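You operate a simulated robot arm through the tools that you are given. There is no shell and no other tool. Be economical: measure what you need, move in short steps, check, and stop when the job is done.

Carry out the task below with a simulated robot arm. There is one attempt and no reset: what you move stays moved.

TASK
Take the green lime half and leave it on top of the pile of white plates. Then take the brown egg and put it in the purple bowl.
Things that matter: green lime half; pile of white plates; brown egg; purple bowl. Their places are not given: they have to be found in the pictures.

It is judged by the outcome, as a careful person would: the job done as asked, and still so three seconds after it is handed in. It fails if anything else is knocked over, pushed out of place, dropped, spilled or broken.

THE ROBOT
A 6-joint arm with a two-finger parallel gripper, fixed in place. Base frame: the origin is at the foot of the arm, x ahead of it, y to its left, z up; the work surface is at about z = 88. Lengths are in cm, angles in rad, forces in N, time in s.
With the tool pointing down near the work surface it reaches from about 24 to 64 cm from the base axis. Its first joint turns from -1.152 to 1.152 rad. Payload 2.7 kg.
Tool frame: the origin (TCP) lies between the finger pads and is the grasp point; the fingertips stand 2.3 cm ahead of it; z points along the fingers, y is the line along which they close. The gripper opens to 9.4 cm. The fingers are 3.8 cm wide and 1 cm thick; the gripper's body (5.4 by 9.6 cm) begins 3.9 cm behind the TCP.
Orientation is that of the tool frame in the base frame, as a unit quaternion [x, y, z, w]. With the fingers straight down and closing along the base's y, the tool's x points along the base's -x, its y along +y and its z along -z.

THE INTERFACE
- The arm moves only by the tool play_rows. Its argument "series" is one flat list of numbers, 7 for each row, row after row: the shift along the tool's x, y, z in cm, then the turn, a rotation vector about the tool's x, y, z in rad, then the finger opening in cm, from 0 to 9.4. In form: [dx, dy, dz, ax, ay, az, claw, dx, dy, dz, ax, ay, az, claw, ...]. A call has 1 to 12 rows; each row shifts and turns the commanded pose from where the row before left it, along the tool's axes as they then stand. A row lasts 0.2 s, in which the tool goes at most 5 cm and 0.15 rad; a call with a longer step from one row to the next is refused whole, and so is a gripper value outside its range. A pose out of reach is approached as far as the arm can. The call stops where the force on the tool passes 40 N (or 10 N more than at its start, if that is more) or the arm is blocked; 0.2 s more then pass. The fingers move at their own pace (about 4.5 cm/s each) and stop on an object; they squeeze with about 25 N. The grip force told is the motor's: it shows also when the fingers shut on nothing. Time passes only in rows, and 0.2 s behind the last, so rows that do not move let the fingers close. It gives the time, the measured TCP pose, the force on the tool (base axes), the opening and the grip force at its end, in the units of the frame above (readings bear some noise).
- Cameras (640 x 400 px; columns grow to the right, rows downward): "scene" is fixed at [8.46, -43.76, 141.64]; the picture's right is [0.70, -0.71, 0.00], its down [-0.33, -0.32, -0.89] and it looks along [0.63, 0.62, -0.46] (base axes); focal length 370 px, centre (320, 200). "wrist" rides on the gripper at [-3.9, 0, -4.4] in the tool frame; the picture's right is [0.00, -1.00, 0.00], its down [0.97, 0.00, -0.24] and it looks along [0.24, 0.00, 0.97] (tool axes); focal length 218 px, centre (320, 200).
- capture(camera): a new picture of that camera. No time passes.
- pixel_to_xyz(camera, pixels): there is no depth. For up to 12 entries [column, row, z] of the newest picture of that camera ("zoom" is the newest enlarged one), the place [x, y] in the base frame at which the ray of that pixel passes the height z, good to about 0.3 cm. No time passes.
- zoom(camera, box): a new picture of the part [left, top, right, bottom] of that camera's present view, enlarged. No time passes.
- finish_job(): hands the job in; it is judged then, once.

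Work in short steps. Measure before you move; look again where a grasp or a placing could have gone wrong, and mend it. You have 80 turns and 38 pictures in all, the two below and enlarged ones among them. Open the gripper and draw the arm clear of the work before you hand the job in, unless the task says otherwise; then end with one line.

The tools are called after "Emit:" as a command line: name --argument value ..., lists and objects as JSON in quotes. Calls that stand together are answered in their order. play_rows: Moves the arm, as the interface text tells. Its arguments: {"type":"object","properties":{"series":{"type":"array","items":{"type":"number"}}},"required":["series"]} The other tools are called the same way: capture (camera) takes a picture; pixel_to_xyz (camera, pixels) gives the place at which the rays of pixels pass given heights; zoom (camera, box) takes an enlarged picture of a part of a camera's view; finish_job () hands the job in.

At the start:

```text
time_s: 0.0
ee_pos: [40.6, -1.16, 115.18]
ee_rot: [0.0, 1.0, 0.001, 0.001]
force: [0.5, 0.1, 0.0]
opening: 9.39
grasp_force: 0.2
```

scene: 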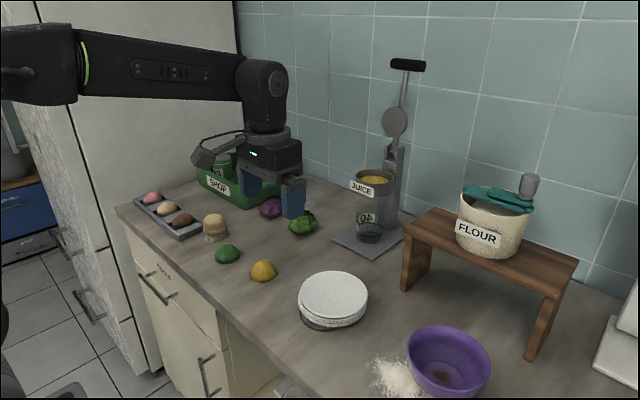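
wrist: 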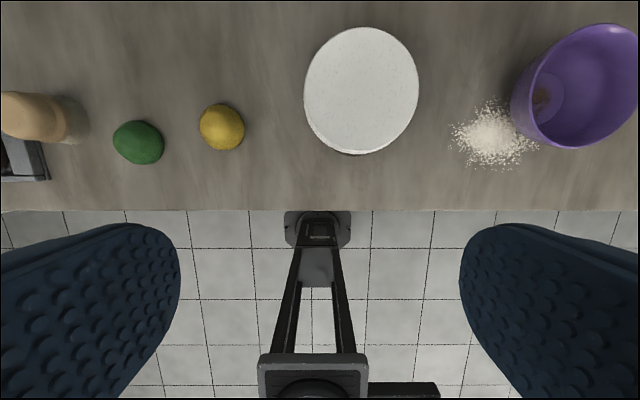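

The green lime half seems to be near (228,253), the plates at (333,297), the tray of eggs at (170,212) and the bowl at (448,360). I zoom to make sure.

Emit:
zoom --camera "scene" --box '[120, 170, 290, 290]'

Emit:
zoom --camera "scene" --box '[280, 250, 500, 400]'

Emit:
pixel_to_xyz --camera "wrist" --pixels '[[138, 142, 89.5], [222, 127, 89.5], [362, 88, 91], [362, 88, 92], [305, 90, 92], [419, 90, 92], [362, 27, 92], [362, 150, 92], [580, 85, 95], [545, 100, 88], [115, 142, 89], [163, 142, 89]]'

Emit:
pixel_to_xyz --camera "scene" --pixels '[[228, 253, 89.5], [181, 221, 91], [166, 209, 91], [152, 198, 91], [333, 290, 92], [333, 320, 88], [300, 295, 92], [368, 295, 92], [408, 345, 96], [489, 365, 96], [448, 327, 96], [215, 220, 94]]'

```text
3.33 times, centred on (205, 230) of scene
```

zoom: 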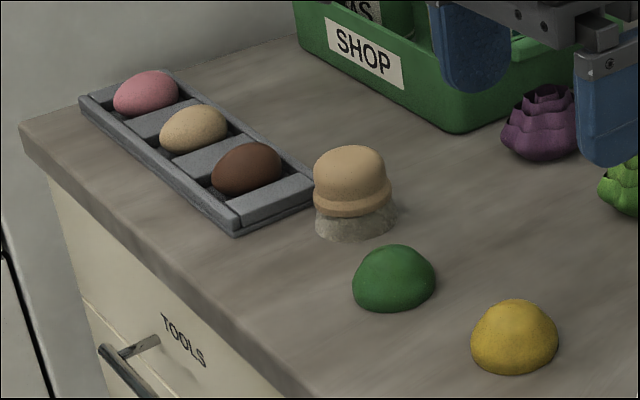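

```text
2.67 times, centred on (390, 325) of scene
```

zoom: 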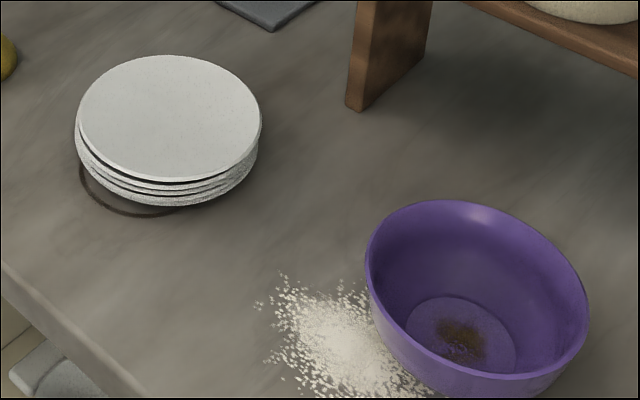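

```text
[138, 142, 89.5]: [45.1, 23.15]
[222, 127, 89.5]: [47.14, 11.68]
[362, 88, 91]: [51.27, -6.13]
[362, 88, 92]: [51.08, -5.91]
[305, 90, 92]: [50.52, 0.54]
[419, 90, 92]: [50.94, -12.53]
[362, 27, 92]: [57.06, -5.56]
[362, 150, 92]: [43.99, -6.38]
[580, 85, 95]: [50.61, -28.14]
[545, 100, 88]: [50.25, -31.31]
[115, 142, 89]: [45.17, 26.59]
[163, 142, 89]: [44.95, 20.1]
```

```text
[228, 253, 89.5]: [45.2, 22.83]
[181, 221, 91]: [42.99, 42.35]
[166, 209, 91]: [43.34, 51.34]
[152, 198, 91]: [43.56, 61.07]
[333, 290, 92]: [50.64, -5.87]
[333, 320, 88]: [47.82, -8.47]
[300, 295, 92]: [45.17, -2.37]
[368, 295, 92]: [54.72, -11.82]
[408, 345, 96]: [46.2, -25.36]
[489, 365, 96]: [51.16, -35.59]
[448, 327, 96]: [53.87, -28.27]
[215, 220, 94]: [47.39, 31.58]
```

The lime half is at about (45.2, 23.0), the brown egg at about (43, 42.3) in the tray, the plates are centred near (50.8, -6), and the bowl is near (50.5, -30). I go above the lime at height.

Emit:
play_rows --series '[-0.77, 4.0, 1.2, 0, 0, 0, 9.4, -0.77, 4.0, 1.2, 0, 0, 0, 9.4, -0.77, 4.0, 1.2, 0, 0, 0, 9.4, -0.77, 4.0, 1.2, 0, 0, 0, 9.4, -0.77, 4.0, 1.2, 0, 0, 0, 9.4, -0.77, 4.0, 1.2, 0, 0, 0, 9.4]'

Emit:
play_rows --series '[0, 0, 0, 0, 0, 0.1428, 9.4, 0, 0, 0, 0, 0, 0.1428, 9.4, 0, 0, 0, 0, 0, 0.1428, 9.4, 0, 0, 0, 0, 0, 0.1428, 9.4, 0, 0, 0, 0, 0, 0.1428, 9.4, 0, 0, 0, 0, 0, 0.1428, 9.4, 0, 0, 0, 0, 0, 0.1428, 9.4, 0, 0, 0, 0, 0, 0.1428, 9.4, 0, 0, 0, 0, 0, 0.1428, 9.4, 0, 0, 0, 0, 0, 0.1428, 9.4, 0, 0, 0, 0, 0, 0.1428, 9.4, 0, 0, 0, 0, 0, 0, 9.4]'

Emit:
capture --camera "wrist"

```text
time_s: 1.4
ee_pos: [45.49, 22.91, 107.96]
ee_rot: [0.001, 1.0, -0.001, 0.001]
force: [-0.4, -0.6, -0.1]
opening: 9.41
grasp_force: 0.0
```

```text
time_s: 4.0
ee_pos: [45.35, 22.79, 107.92]
ee_rot: [0.708, 0.706, 0.001, 0.0]
force: [0.3, -0.5, 0.2]
opening: 9.43
grasp_force: 0.0
```

```text
33 pictures are left
```

wrist: 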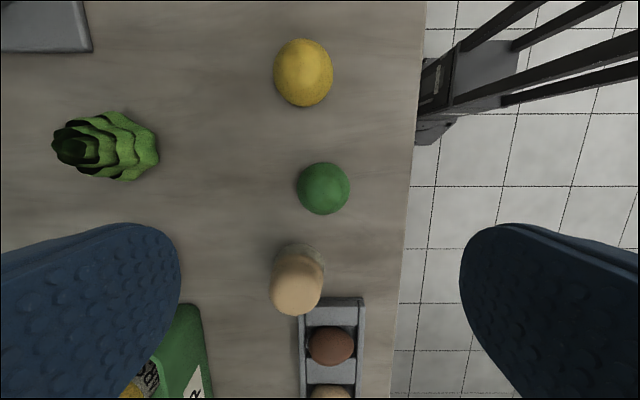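

The tool now closes along base x. The lime is at (323,188) and the egg at (331,345); I compute their places.

Emit:
pixel_to_xyz --camera "wrist" --pixels '[[323, 188, 89], [323, 188, 90], [297, 188, 89], [350, 188, 89], [323, 163, 89], [323, 213, 89], [331, 345, 91], [331, 345, 92], [300, 305, 94], [298, 255, 88]]'

Emit:
zoom --camera "wrist" --box '[240, 130, 400, 400]'

```text
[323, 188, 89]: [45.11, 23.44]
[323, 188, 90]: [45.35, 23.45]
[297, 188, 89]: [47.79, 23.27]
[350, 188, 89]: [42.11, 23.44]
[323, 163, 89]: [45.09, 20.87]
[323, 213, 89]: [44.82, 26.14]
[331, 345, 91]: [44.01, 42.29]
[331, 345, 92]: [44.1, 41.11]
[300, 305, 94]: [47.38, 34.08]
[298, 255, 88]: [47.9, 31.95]
```

```text
1.48 times, centred on (320, 265) of wrist
```

zoom: 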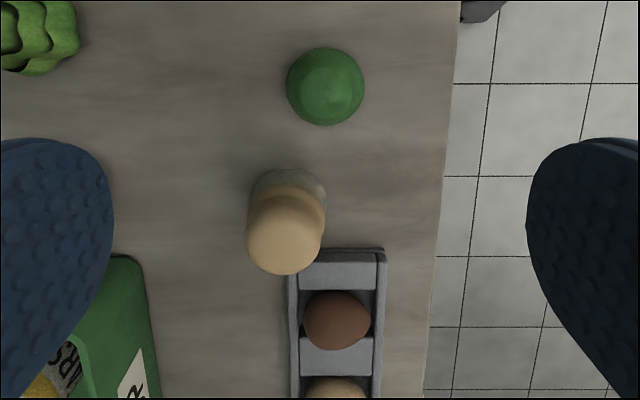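

Lime centre is about (45.0, 23.3), 5.4 cm across, and the jar is clear of the gripper in this orientation. I descend straight with a small correction.

Emit:
play_rows --series '[0.45, -0.3, 3.2, 0, 0, 0, 9.4, 0, 0, 4, 0, 0, 0, 9.4, 0, 0, 4, 0, 0, 0, 9.4, 0, 0, 3, 0, 0, 0, 9.4, 0, 0, 1.5, 0, 0, 0, 9.4, 0, 0, 1.3, 0, 0, 0, 9.4, 0, 0, 0, 0, 0, 0, 9.4]'

Emit:
capture --camera "wrist"

```text
time_s: 5.6
ee_pos: [44.93, 23.05, 90.99]
ee_rot: [0.707, 0.707, 0.001, 0.001]
force: [-0.1, 0.0, 0.0]
opening: 9.42
grasp_force: 0.1
```

```text
31 pictures are left
```

wrist: 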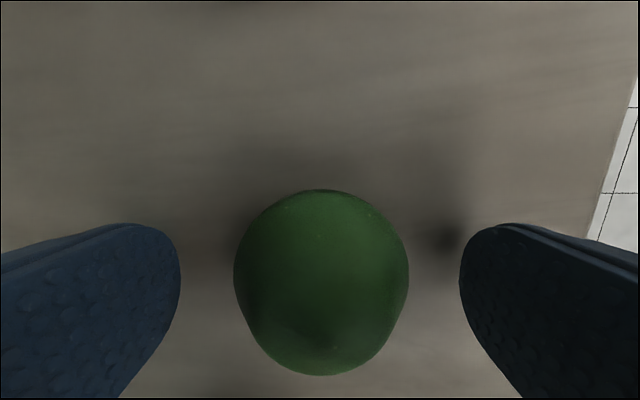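

The lime is centred between the fingers, so I close.

Emit:
play_rows --series '[0, 0, 0.2, 0, 0, 0, 5, 0, 0, 0, 0, 0, 0, 4, 0, 0, 0, 0, 0, 0, 4, 0, 0, 0, 0, 0, 0, 4, 0, 0, 0, 0, 0, 0, 4]'

Emit:
play_rows --series '[0, 0, -1, 0, 0, 0, 4, 0, 0, -2, 0, 0, 0, 4, 0, 0, -4, 0, 0, 0, 4, 0, 0, -4, 0, 0, 0, 4, 0, 0, 0, 0, 0, 0, 4]'

Emit:
capture --camera "wrist"

```text
time_s: 6.8
ee_pos: [44.97, 23.09, 90.77]
ee_rot: [0.708, 0.707, 0.0, 0.001]
force: [0.1, 0.8, -0.3]
opening: 5.84
grasp_force: 25.1
```

```text
time_s: 8.0
ee_pos: [45.24, 23.19, 101.84]
ee_rot: [0.707, 0.707, 0.0, 0.001]
force: [-0.3, -0.4, -0.1]
opening: 5.85
grasp_force: 24.9
```

```text
30 pictures are left
```

wrist: 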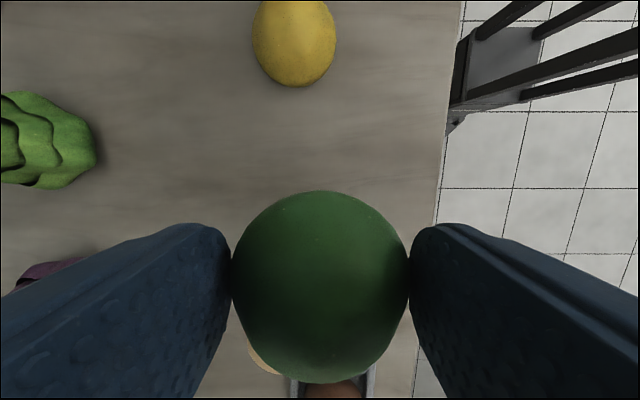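

The lime is held (opening 5.85). I carry it over to the plates.

Emit:
play_rows --series '[-4.16, 0.81, -0.3, 0, 0, 0, 4, -4.16, 0.81, -0.3, 0, 0, 0, 4, -4.16, 0.81, -0.3, 0, 0, 0, 4, -4.16, 0.81, -0.3, 0, 0, 0, 4, -4.16, 0.81, 0, 0, 0, 0, 4, -4.16, 0.81, 0, 0, 0, 0, 4, -4.16, 0.81, 0, 0, 0, 0, 4, 0, 0, 0, 0, 0, 0, 4]'

Emit:
capture --camera "wrist"

Emit:
capture --camera "scene"

```text
time_s: 9.8
ee_pos: [50.77, -5.74, 102.98]
ee_rot: [0.707, 0.707, -0.001, 0.0]
force: [0.4, 0.0, 0.0]
opening: 5.85
grasp_force: 25.0
```

```text
29 pictures are left
```

wrist: 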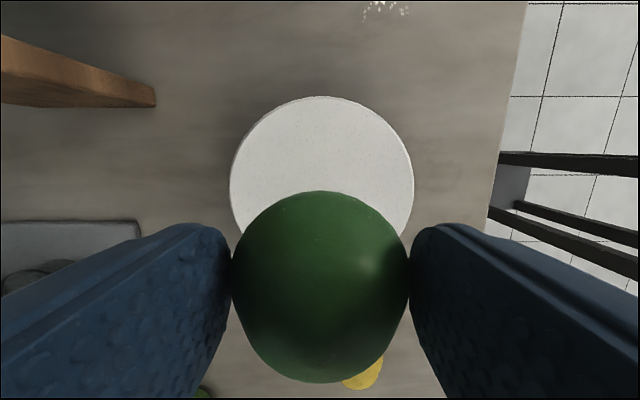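

```text
28 pictures are left
```

scene: 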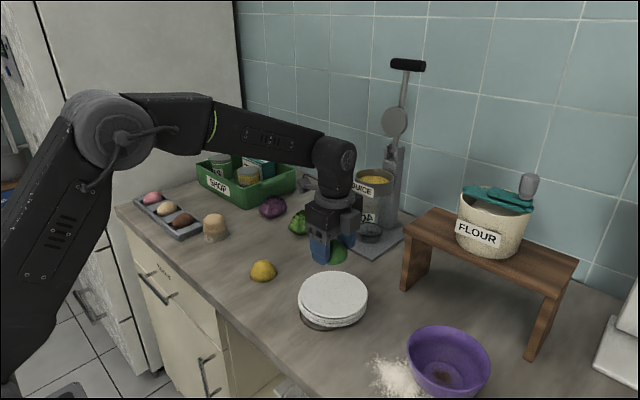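

The plate shows from col 229 to 414 with its far edge at row 96; I measure it at candidate heights.

Emit:
pixel_to_xyz --camera "wrist" --pixels '[[229, 187, 91], [414, 187, 91], [321, 96, 91], [229, 187, 92], [414, 187, 92], [321, 96, 92]]'

Emit:
pixel_to_xyz --camera "scene" --pixels '[[298, 293, 91], [368, 290, 91], [333, 271, 91], [333, 318, 91], [298, 293, 92], [368, 290, 92], [333, 271, 92], [333, 318, 92]]'

```text
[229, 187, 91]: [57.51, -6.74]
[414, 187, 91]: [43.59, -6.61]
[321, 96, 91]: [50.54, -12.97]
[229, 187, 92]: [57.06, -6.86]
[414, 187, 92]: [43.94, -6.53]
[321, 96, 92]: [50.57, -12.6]
```

```text
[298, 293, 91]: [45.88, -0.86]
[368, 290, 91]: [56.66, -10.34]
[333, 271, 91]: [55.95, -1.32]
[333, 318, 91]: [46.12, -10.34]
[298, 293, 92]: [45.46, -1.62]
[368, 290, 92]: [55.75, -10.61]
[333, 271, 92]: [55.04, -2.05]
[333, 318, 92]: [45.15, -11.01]
```

Plate centre about (50.6, -6.0), top about z 91.5. The lime's base hangs 2.77 below the TCP, so contact should be near TCP z 94.3; I stop above that and then feel downward.

Emit:
play_rows --series '[-0.3, -0.15, 3, 0, 0, 0, 4, 0, 0, 3, 0, 0, 0, 4, 0, 0, 1.8, 0, 0, 0, 4, 0, 0, 0, 0, 0, 0, 4]'

Emit:
zoom --camera "scene" --box '[270, 220, 400, 340]'

```text
time_s: 10.8
ee_pos: [50.57, -6.29, 95.0]
ee_rot: [0.707, 0.707, 0.002, 0.0]
force: [-0.1, -0.4, -1.6]
opening: 5.87
grasp_force: 24.9
```

```text
3.33 times, centred on (335, 280) of scene
```

zoom: 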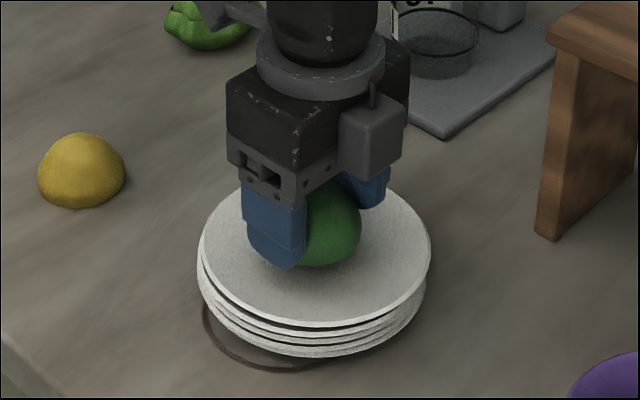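

It is close to the plate; I creep down.

Emit:
play_rows --series '[0, 0, 0.15, 0, 0, 0, 4, 0, 0, 0, 0, 0, 0, 4]'

Emit:
play_rows --series '[0, 0, 0.15, 0, 0, 0, 4, 0, 0, 0, 0, 0, 0, 4]'

```text
time_s: 11.4
ee_pos: [50.67, -6.18, 95.05]
ee_rot: [0.707, 0.707, 0.0, 0.001]
force: [-0.3, 0.5, -0.5]
opening: 5.86
grasp_force: 25.3
```

```text
time_s: 12.0
ee_pos: [50.35, -6.19, 94.85]
ee_rot: [0.707, 0.707, 0.0, 0.001]
force: [0.7, -0.2, -0.1]
opening: 5.84
grasp_force: 25.4
```

Emit:
play_rows --series '[0, 0, 0.2, 0, 0, 0, 4, 0, 0, 0, 0, 0, 0, 4]'

Emit:
play_rows --series '[0, 0, 0.2, 0, 0, 0, 4, 0, 0, 0, 0, 0, 0, 4]'

Emit:
zoom --camera "scene" --box '[290, 240, 380, 320]'

```text
time_s: 12.6
ee_pos: [50.51, -6.19, 94.61]
ee_rot: [0.708, 0.707, 0.0, 0.001]
force: [0.6, -0.3, -0.6]
opening: 5.84
grasp_force: 25.0
```

```text
time_s: 13.2
ee_pos: [50.52, -6.23, 94.59]
ee_rot: [0.708, 0.706, 0.0, 0.001]
force: [-1.4, 0.1, 3.2]
opening: 5.86
grasp_force: 24.8
```

```text
5.00 times, centred on (335, 280) of scene
```

zoom: 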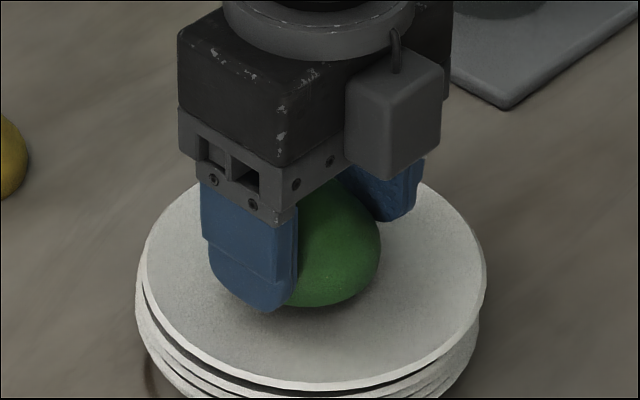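

Contact is felt (Fz 3.2 N). I release gently, then rise.

Emit:
play_rows --series '[0, 0, 0, 0, 0, 0, 6.5, 0, 0, 0, 0, 0, 0, 8, 0, 0, 0, 0, 0, 0, 9.4, 0, 0, 0, 0, 0, 0, 9.4]'

Emit:
play_rows --series '[0, 0, -1, 0, 0, 0, 9.4, 0, 0, -2, 0, 0, 0, 9.4, 0, 0, -4, 0, 0, 0, 9.4, 0, 0, -4, 0, 0, 0, 9.4, 0, 0, 0, 0, 0, 0, 9.4]'

Emit:
capture --camera "wrist"

Emit:
zoom --camera "scene" --box '[270, 220, 400, 340]'

```text
time_s: 14.2
ee_pos: [50.5, -6.26, 94.56]
ee_rot: [0.707, 0.707, 0.0, 0.0]
force: [0.7, 0.4, 0.2]
opening: 9.43
grasp_force: 0.1
```

```text
time_s: 15.4
ee_pos: [50.75, -6.39, 105.55]
ee_rot: [0.707, 0.707, 0.0, 0.0]
force: [-0.7, 0.6, 0.1]
opening: 9.41
grasp_force: 0.1
```

```text
25 pictures are left
```

wrist: 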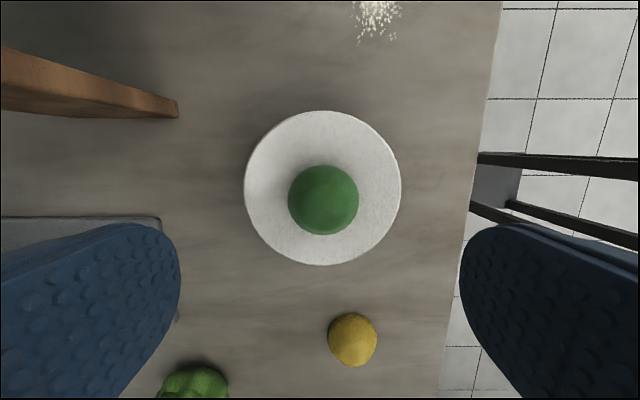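

```text
3.33 times, centred on (335, 280) of scene
```

zoom: 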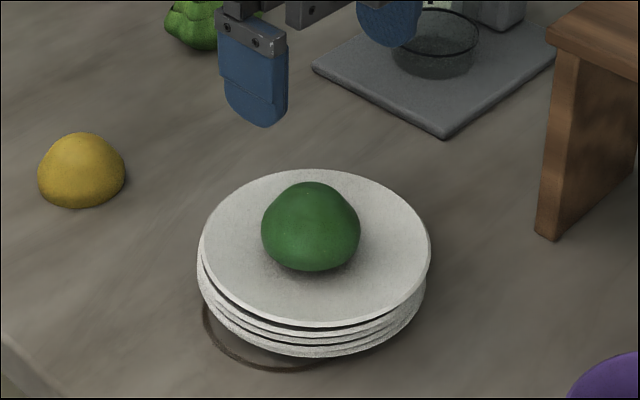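

The lime half rests on the plates. Next I go above the brown egg at about (43.6, 42).

Emit:
play_rows --series '[4.4, -0.7, -0.3, 0, 0, 0, 9.4, 4.4, -0.7, -0.3, 0, 0, 0, 9.4, 4.4, -0.7, -0.3, 0, 0, 0, 9.4, 4.4, -0.7, -0.3, 0, 0, 0, 9.4, 4.4, -0.7, -0.3, 0, 0, 0, 9.4, 4.4, -0.7, -0.3, 0, 0, 0, 9.4, 4.4, -0.7, 0, 0, 0, 0, 9.4, 4.4, -0.7, 0, 0, 0, 0, 9.4, 4.4, -0.7, 0, 0, 0, 0, 9.4, 4.4, -0.7, 0, 0, 0, 0, 9.4, 4.0, 0, 0, 0, 0, 0, 9.4, 0, 0, 0, 0, 0, 0, 9.4]'

Emit:
capture --camera "wrist"

```text
time_s: 18.0
ee_pos: [43.84, 41.91, 107.3]
ee_rot: [0.707, 0.707, -0.001, 0.0]
force: [-0.1, -0.2, 0.0]
opening: 9.4
grasp_force: 0.2
```

```text
23 pictures are left
```

wrist: 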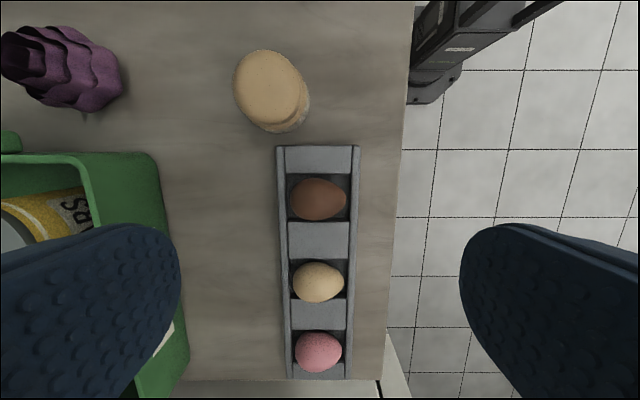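

The egg is at (318,199) and lies with its long axis along base x. I zoom to see how deep it sits and measure it.

Emit:
zoom --camera "wrist" --box '[250, 130, 390, 290]'

Emit:
zoom --camera "scene" --box '[130, 180, 240, 250]'

Emit:
pixel_to_xyz --camera "wrist" --pixels '[[318, 199, 91], [318, 199, 92], [290, 199, 91], [347, 199, 91], [318, 178, 91], [318, 220, 91], [284, 199, 90], [353, 199, 90], [320, 146, 90], [320, 173, 90], [320, 222, 90], [320, 260, 90]]'

```text
2.50 times, centred on (320, 210) of wrist
```

zoom: 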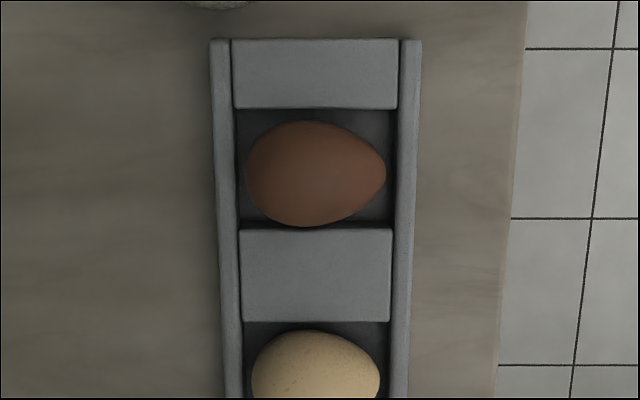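

```text
5.71 times, centred on (185, 215) of scene
```

zoom: 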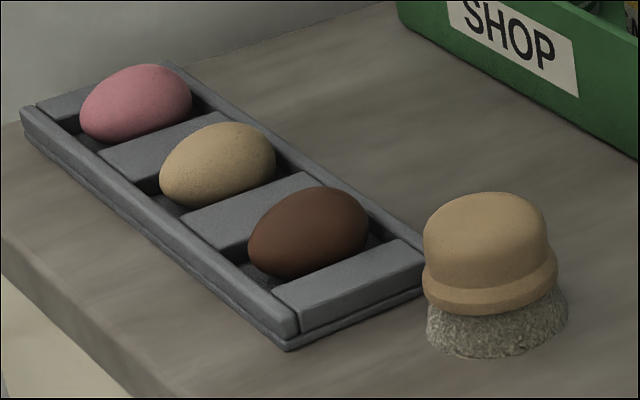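

```text
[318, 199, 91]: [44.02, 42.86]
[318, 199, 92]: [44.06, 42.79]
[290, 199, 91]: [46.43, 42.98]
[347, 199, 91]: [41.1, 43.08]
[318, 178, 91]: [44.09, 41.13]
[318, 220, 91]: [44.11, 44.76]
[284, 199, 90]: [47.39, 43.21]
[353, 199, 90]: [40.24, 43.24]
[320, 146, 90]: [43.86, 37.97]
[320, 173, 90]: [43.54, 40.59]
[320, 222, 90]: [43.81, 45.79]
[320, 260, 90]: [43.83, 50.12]
```

The egg's short axis lies along y, about 41.1 to 44.9, and the dividers look lower than its equator. I turn the gripper back to close along y and re-look from lower.

Emit:
play_rows --series '[0, 0, 0, 0, 0, -0.1428, 9.4, 0, 0, 0, 0, 0, -0.1428, 9.4, 0, 0, 0, 0, 0, -0.1428, 9.4, 0, 0, 0, 0, 0, -0.1428, 9.4, 0, 0, 0, 0, 0, -0.1428, 9.4, 0, 0, 0, 0, 0, -0.1428, 9.4, 0, 0, 0, 0, 0, -0.1428, 9.4, 0, 0, 0, 0, 0, -0.1428, 9.4, 0, 0, 0, 0, 0, -0.1428, 8, 0, 0, 0, 0, 0, -0.1428, 7, 0, 0, 0, 0, 0, -0.1428, 7, 0, 0, 0, 0, 0, 0, 7]'

Emit:
play_rows --series '[-0.2, 1.1, 3, 0, 0, 0, 7, 0, 0, 3, 0, 0, 0, 7, 0, 0, 1, 0, 0, 0, 7, 0, 0, 0, 0, 0, 0, 7]'

Emit:
capture --camera "wrist"

```text
time_s: 20.6
ee_pos: [43.56, 41.88, 107.22]
ee_rot: [-0.001, 1.0, -0.001, 0.001]
force: [0.6, 0.2, 0.5]
opening: 6.99
grasp_force: 0.2
```

```text
time_s: 21.6
ee_pos: [43.8, 42.85, 100.18]
ee_rot: [0.0, 1.0, 0.001, 0.001]
force: [0.4, -0.5, 0.5]
opening: 7.02
grasp_force: 0.1
```

```text
20 pictures are left
```

wrist: 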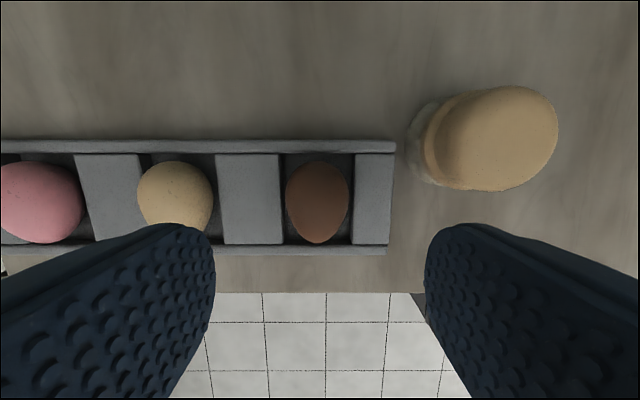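

The egg is at cols 285–350, rows 160–243; I check its centre and the jar's clearance.

Emit:
pixel_to_xyz --camera "wrist" --pixels '[[317, 202, 91], [285, 202, 91], [350, 202, 91], [317, 160, 91], [317, 243, 91], [408, 150, 88], [425, 145, 91], [440, 145, 94], [495, 137, 94], [212, 190, 91], [282, 200, 90], [352, 200, 90]]'

```text
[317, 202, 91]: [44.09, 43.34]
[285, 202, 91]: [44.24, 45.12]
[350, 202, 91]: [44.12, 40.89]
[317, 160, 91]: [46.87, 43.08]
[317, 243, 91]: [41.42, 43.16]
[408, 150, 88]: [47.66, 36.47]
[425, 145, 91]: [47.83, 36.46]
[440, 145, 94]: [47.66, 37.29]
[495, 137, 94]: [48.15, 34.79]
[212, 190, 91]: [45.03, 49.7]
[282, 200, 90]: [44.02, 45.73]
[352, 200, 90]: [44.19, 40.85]
```

Egg centre (44.1, 43.1); the jar edge at y≈36.5 clears the gripper's edge at 38.3. I descend to TCP z≈93.2.

Emit:
play_rows --series '[-0.3, 0.25, 3, 0, 0, 0, 7, 0, 0, 2.5, 0, 0, 0, 7, 0, 0, 1.5, 0, 0, 0, 7, 0, 0, 0, 0, 0, 0, 7]'

Emit:
capture --camera "wrist"

Emit:
zoom --camera "scene" --box '[130, 160, 240, 250]'

```text
time_s: 22.6
ee_pos: [44.08, 42.97, 93.35]
ee_rot: [0.0, 1.0, 0.0, 0.001]
force: [-0.7, 0.5, 0.3]
opening: 6.99
grasp_force: 0.0
```

```text
19 pictures are left
```

wrist: 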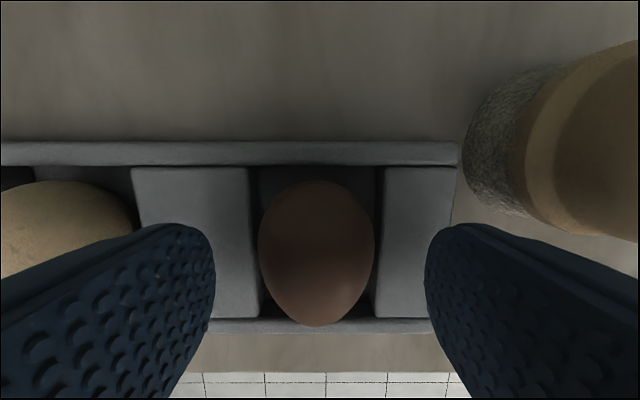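

```text
4.44 times, centred on (185, 205) of scene
```

zoom: 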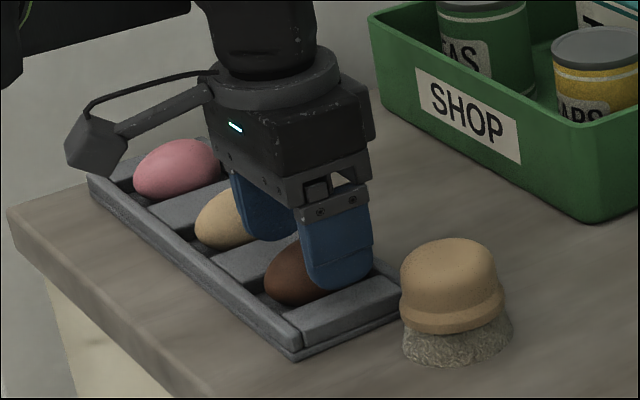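

Egg is centred between the fingers. I lower in small steps, watching the force for contact with the dividers.

Emit:
play_rows --series '[0, 0, 0.3, 0, 0, 0, 7, 0, 0, 0.3, 0, 0, 0, 7, 0, 0, 0, 0, 0, 0, 7]'

Emit:
play_rows --series '[0, 0, 0.2, 0, 0, 0, 7, 0, 0, 0, 0, 0, 0, 7]'

Emit:
zoom --camera "scene" --box '[160, 180, 220, 240]'

```text
time_s: 23.4
ee_pos: [44.07, 43.21, 92.7]
ee_rot: [0.0, 1.0, 0.0, 0.001]
force: [0.9, 0.2, 0.3]
opening: 7.0
grasp_force: 0.1
```

```text
time_s: 24.0
ee_pos: [44.11, 43.14, 92.43]
ee_rot: [0.0, 1.0, 0.0, 0.001]
force: [1.2, -0.8, 0.4]
opening: 7.0
grasp_force: 0.0
```

```text
6.67 times, centred on (190, 210) of scene
```

zoom: 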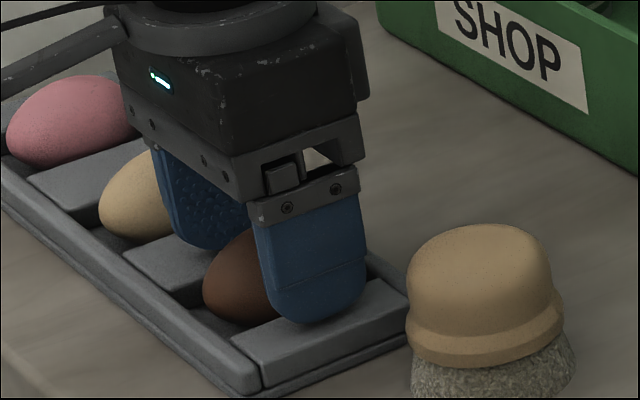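

The tips (z≈90.1) look just above the divider. One more small step.

Emit:
play_rows --series '[0, 0, 0.2, 0, 0, 0, 7, 0, 0, 0, 0, 0, 0, 7]'

```text
time_s: 24.6
ee_pos: [43.97, 43.17, 92.18]
ee_rot: [0.0, 1.0, 0.0, 0.001]
force: [-0.7, 0.0, -1.1]
opening: 7.02
grasp_force: 0.1
```

Still no contact, so the tips are at about 89.9. I close on the egg.

Emit:
play_rows --series '[0, 0, 0, 0, 0, 0, 5, 0, 0, 0, 0, 0, 0, 3, 0, 0, 0, 0, 0, 0, 3, 0, 0, 0, 0, 0, 0, 3, 0, 0, 0, 0, 0, 0, 3]'

Emit:
capture --camera "wrist"

```text
time_s: 25.8
ee_pos: [44.08, 43.14, 92.16]
ee_rot: [0.001, 1.0, 0.0, 0.0]
force: [-0.2, -0.8, -0.4]
opening: 4.14
grasp_force: 14.1
```

```text
16 pictures are left
```

wrist: 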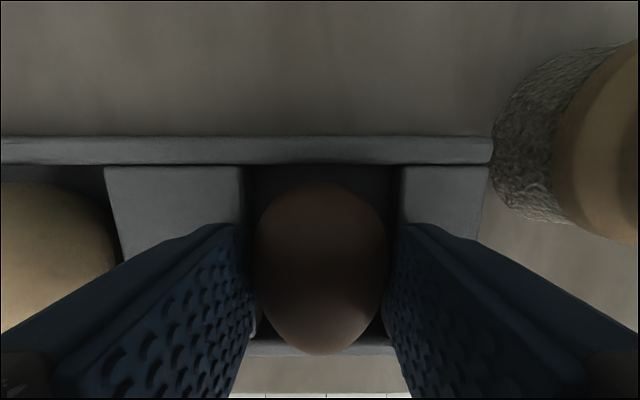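

Fingers stopped on the egg at 4.14. I lift slowly.

Emit:
play_rows --series '[0, 0, 0, 0, 0, 0, 3, 0, 0, -0.5, 0, 0, 0, 3, 0, 0, -0.7, 0, 0, 0, 3, 0, 0, -1, 0, 0, 0, 3, 0, 0, -1.5, 0, 0, 0, 3, 0, 0, 0, 0, 0, 0, 3]'

Emit:
capture --camera "wrist"

```text
time_s: 27.2
ee_pos: [44.08, 43.1, 96.0]
ee_rot: [-0.001, 1.0, 0.0, 0.001]
force: [-0.4, 0.2, -0.3]
opening: 4.18
grasp_force: 13.8
```

```text
15 pictures are left
```

wrist: 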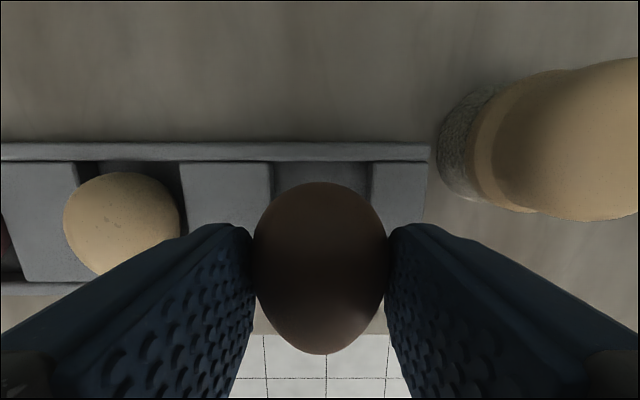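

The egg is firmly held. I lift high and travel towards the bowl along x≈45.

Emit:
play_rows --series '[0, 0, -3, 0, 0, 0, 3, 0, 0, -4, 0, 0, 0, 3, 0, 0, -4, 0, 0, 0, 3, 0, -2.5, -1, 0, 0, 0, 3, 0, -4.3, 0, 0, 0, 0, 3, 0, -4.3, 0, 0, 0, 0, 3, 0, -4.3, 0, 0, 0, 0, 3, 0, -4.3, 0, 0, 0, 0, 3, 0, -4.3, 0, 0, 0, 0, 3, 0, -4.3, 0, 0, 0, 0, 3, 0, -4.3, 0, 0, 0, 0, 3]'

Emit:
play_rows --series '[0, -4.3, 0, 0, 0, 0, 3, 0, -4.3, 0, 0, 0, 0, 3, 0, -4.3, 0, 0, 0, 0, 3, 0, -4.3, 0, 0, 0, 0, 3, 0, -4.3, 0, 0, 0, 0, 3, 0, -4.3, 0, 0, 0, 0, 3, 0, -4.3, 0, 0, 0, 0, 3, 0, -4.3, 0, 0, 0, 0, 3, 0, -3, 0, 0, 0, 0, 3, 0, 0, 0, 0, 0, 0, 3]'

Emit:
capture --camera "wrist"

Emit:
capture --camera "scene"

```text
time_s: 29.6
ee_pos: [43.65, 10.28, 107.91]
ee_rot: [0.001, 1.0, 0.001, 0.001]
force: [-0.1, 0.6, -1.3]
opening: 4.16
grasp_force: 13.9
```

```text
time_s: 31.8
ee_pos: [44.16, -26.59, 108.37]
ee_rot: [0.0, 1.0, 0.0, 0.0]
force: [0.6, 0.4, -0.5]
opening: 4.17
grasp_force: 13.7
```

```text
14 pictures are left
```

wrist: 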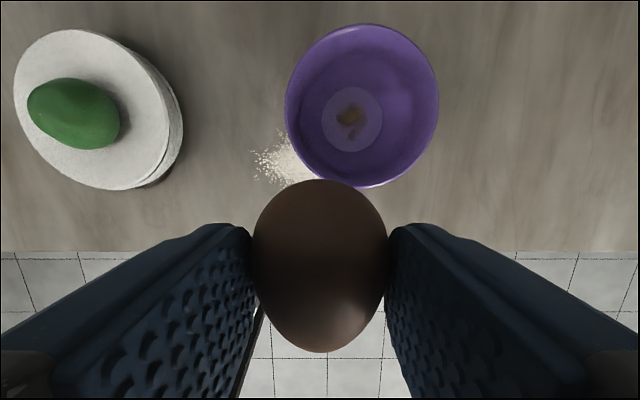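

```text
13 pictures are left
```

scene: 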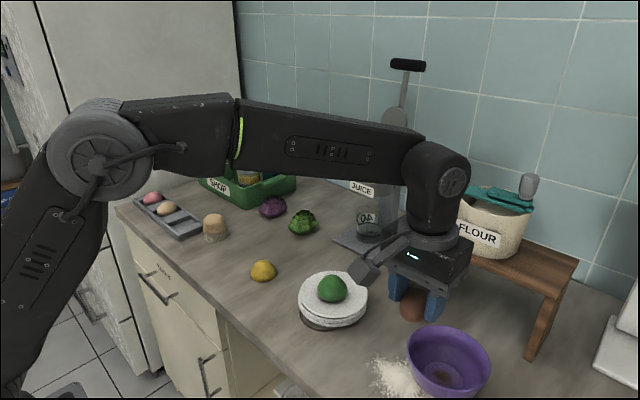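

Bowl rim spans cols 285–439, rows 25–187, with the inner floor at (351,119). I measure at several heights.

Emit:
pixel_to_xyz --camera "wrist" --pixels '[[285, 105, 95], [439, 105, 95], [362, 25, 95], [362, 187, 95], [351, 119, 88.5], [321, 119, 88.5], [382, 119, 88.5], [285, 105, 97], [439, 105, 97], [362, 25, 97], [362, 187, 97]]'

Emit:
pixel_to_xyz --camera "scene" --pixels '[[408, 345, 95], [489, 360, 95], [440, 326, 95], [455, 391, 95], [442, 375, 88.5], [408, 345, 97], [489, 360, 97], [440, 326, 97], [455, 391, 97]]'

```text
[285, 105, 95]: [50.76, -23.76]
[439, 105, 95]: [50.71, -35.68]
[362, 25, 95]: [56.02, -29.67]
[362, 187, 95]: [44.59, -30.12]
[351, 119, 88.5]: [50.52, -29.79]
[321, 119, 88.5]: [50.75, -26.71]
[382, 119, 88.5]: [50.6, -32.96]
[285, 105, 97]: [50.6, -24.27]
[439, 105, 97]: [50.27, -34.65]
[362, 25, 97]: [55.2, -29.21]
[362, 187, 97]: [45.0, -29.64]
```

```text
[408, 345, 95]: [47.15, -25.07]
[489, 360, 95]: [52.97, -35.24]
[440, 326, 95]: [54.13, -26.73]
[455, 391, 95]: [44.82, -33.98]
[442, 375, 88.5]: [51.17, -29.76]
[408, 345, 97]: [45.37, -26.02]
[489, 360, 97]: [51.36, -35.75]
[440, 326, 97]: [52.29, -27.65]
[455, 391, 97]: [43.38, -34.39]
```

Bowl centre is (50.4, -29.8), rim at about z 95 with radius about 5.8. I centre over it and lower partway.

Emit:
play_rows --series '[-3.1, -1.6, 0, 0, 0, 0, 3, -3.1, -1.6, 0, 0, 0, 0, 3, 0, 0, 3, 0, 0, 0, 3, 0, 0, 3.3, 0, 0, 0, 3, 0, 0, 2, 0, 0, 0, 3, 0, 0, 0, 0, 0, 0, 3]'

Emit:
capture --camera "wrist"

Emit:
zoom --camera "scene" --box '[370, 240, 530, 400]'

```text
time_s: 33.2
ee_pos: [50.34, -29.95, 99.89]
ee_rot: [0.0, 1.0, 0.0, 0.001]
force: [0.0, -1.0, -1.3]
opening: 4.17
grasp_force: 14.1
```

```text
12 pictures are left
```

wrist: 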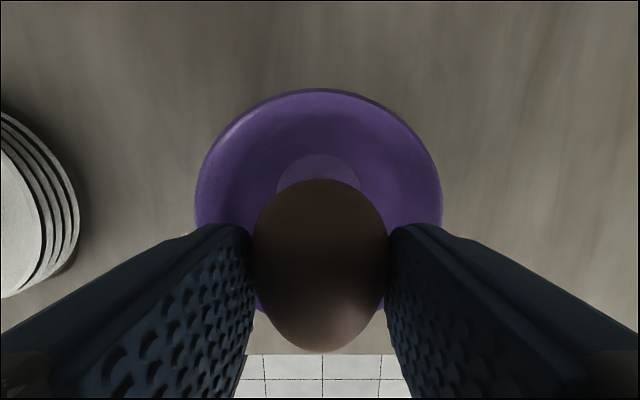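

```text
2.50 times, centred on (450, 320) of scene
```

zoom: 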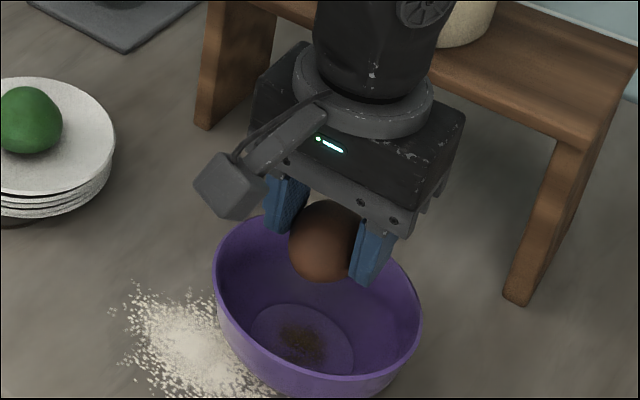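

Aligned with the bowl (rim cols 195–442, egg at 320). I lower inside carefully.

Emit:
play_rows --series '[0, 0.1, 2, 0, 0, 0, 3, 0, 0, 2, 0, 0, 0, 3, 0, 0, 1.2, 0, 0, 0, 3, 0, 0, 0, 0, 0, 0, 3]'

Emit:
zoom --camera "scene" --box '[370, 260, 510, 400]'

Emit:
capture --camera "wrist"

```text
time_s: 34.2
ee_pos: [50.34, -30.06, 94.53]
ee_rot: [0.0, 1.0, 0.0, 0.0]
force: [-0.2, 0.2, -0.9]
opening: 4.17
grasp_force: 14.1
```

```text
2.86 times, centred on (440, 330) of scene
```

zoom: 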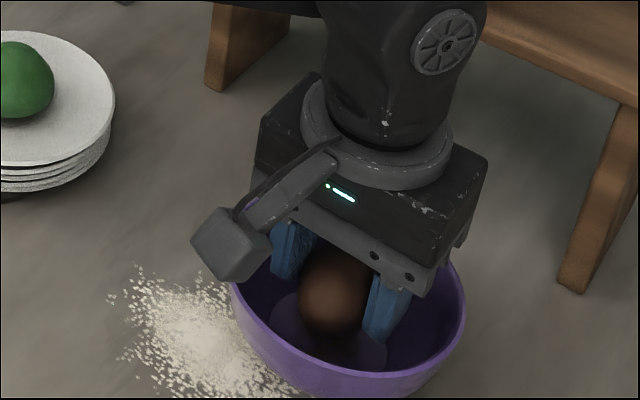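

```text
9 pictures are left
```

wrist: 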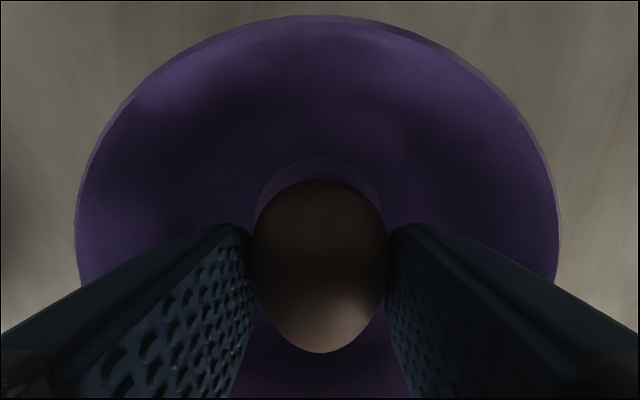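

Centred with clearance on both sides. I feel downward in small steps.

Emit:
play_rows --series '[0, 0, 0.3, 0, 0, 0, 3, 0, 0, 0.3, 0, 0, 0, 3, 0, 0, 0, 0, 0, 0, 3]'

Emit:
play_rows --series '[0, 0, 0.3, 0, 0, 0, 3, 0, 0, 0, 0, 0, 0, 3]'

```text
time_s: 35.0
ee_pos: [50.22, -30.01, 94.05]
ee_rot: [0.001, 1.0, 0.001, 0.001]
force: [-0.1, 0.7, -1.2]
opening: 4.18
grasp_force: 14.0
```

```text
time_s: 35.6
ee_pos: [50.25, -29.96, 93.63]
ee_rot: [0.0, 1.0, 0.0, 0.001]
force: [-0.7, -0.2, -1.3]
opening: 4.18
grasp_force: 13.8
```

Emit:
play_rows --series '[0, 0, 0.3, 0, 0, 0, 3, 0, 0, 0, 0, 0, 0, 3]'

Emit:
play_rows --series '[0, 0, 0.2, 0, 0, 0, 3, 0, 0, 0, 0, 0, 0, 3]'

```text
time_s: 36.2
ee_pos: [50.32, -29.87, 93.18]
ee_rot: [0.0, 1.0, -0.001, 0.001]
force: [-0.8, 1.0, 0.1]
opening: 4.2
grasp_force: 14.0
```

```text
time_s: 36.8
ee_pos: [50.32, -29.9, 93.13]
ee_rot: [0.0, 1.0, 0.0, 0.001]
force: [-0.3, -0.2, -0.2]
opening: 4.17
grasp_force: 14.0
```

The vertical load has vanished (Fz -1.3 → 0), so the egg is at or very near the bowl's floor. I open only slightly, then rise straight out.

Emit:
play_rows --series '[0, 0, 0, 0, 0, 0, 4.4, 0, 0, 0, 0, 0, 0, 4.8, 0, 0, 0, 0, 0, 0, 5.0, 0, 0, 0, 0, 0, 0, 5.0]'

Emit:
play_rows --series '[0, 0, -0.5, 0, 0, 0, 5, 0, 0, -1, 0, 0, 0, 5.2, 0, 0, -2, 0, 0, 0, 5.5, 0, 0, -3, 0, 0, 0, 6, 0, 0, -4, 0, 0, 0, 7, 0, 0, -4, 0, 0, 0, 9, 0, 0, 0, 0, 0, 0, 9]'

Emit:
capture --camera "wrist"

Emit:
capture --camera "scene"

```text
time_s: 37.8
ee_pos: [50.3, -29.94, 93.02]
ee_rot: [0.0, 1.0, 0.0, 0.001]
force: [-0.2, -0.6, -0.2]
opening: 5.0
grasp_force: 0.1
```

```text
time_s: 39.4
ee_pos: [50.12, -29.77, 107.42]
ee_rot: [0.001, 1.0, 0.001, 0.0]
force: [-0.7, -0.1, -0.6]
opening: 8.99
grasp_force: 0.1
```

```text
8 pictures are left
```

wrist: 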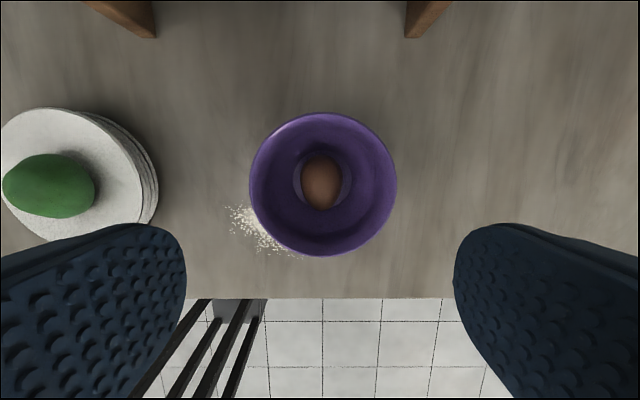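

```text
7 pictures are left
```

scene: 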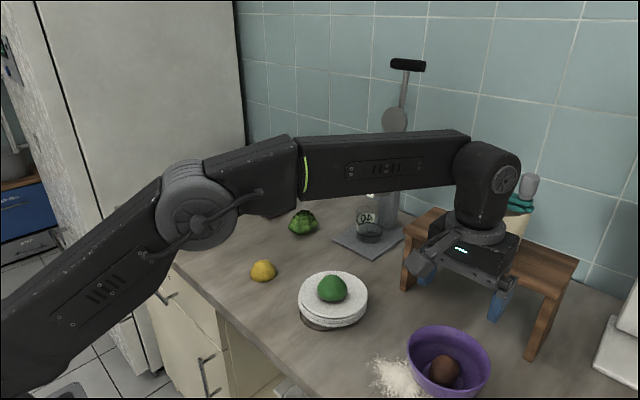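

The egg lies in the bowl and the lime on the plates. I draw the arm back and up to clear the work, then check once more.

Emit:
play_rows --series '[2, 2, -3, 0, 0, 0, 9, 2, 3, -2, 0, 0, 0, 9, 2, 4, -1, 0, 0, 0, 9, 2, 4, -1, 0, 0, 0, 9, 1, 4, 0, 0, 0, 0, 9, 1, 4, 0, 0, 0, 0, 9, 0, 4, 0, 0, 0, 0, 9, 0, 0, 0, 0, 0, 0, 9, 0, 0, 0, 0, 0, 0, 9]'

Emit:
capture --camera "scene"

```text
time_s: 41.4
ee_pos: [40.29, -4.87, 114.4]
ee_rot: [0.0, 1.0, 0.0, 0.001]
force: [0.4, -0.4, 0.2]
opening: 9.02
grasp_force: 0.1
```

```text
6 pictures are left
```

scene: 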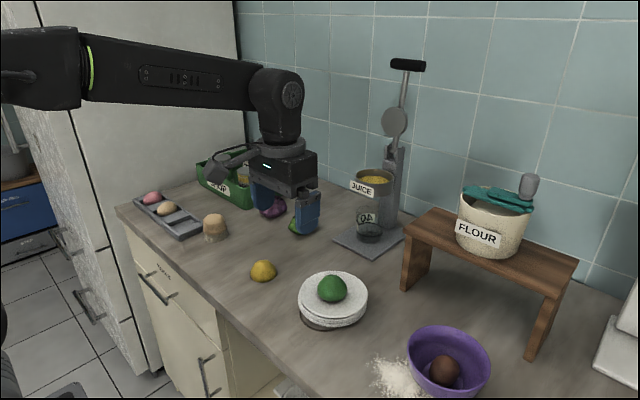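

Everything is in place, nothing else has moved, and the arm is clear.

Emit:
finish_job

```text
The job is handed in.
```

The green lime half is on top of the white plates and the brown egg is in the purple bowl; nothing else looks moved in the last picture.
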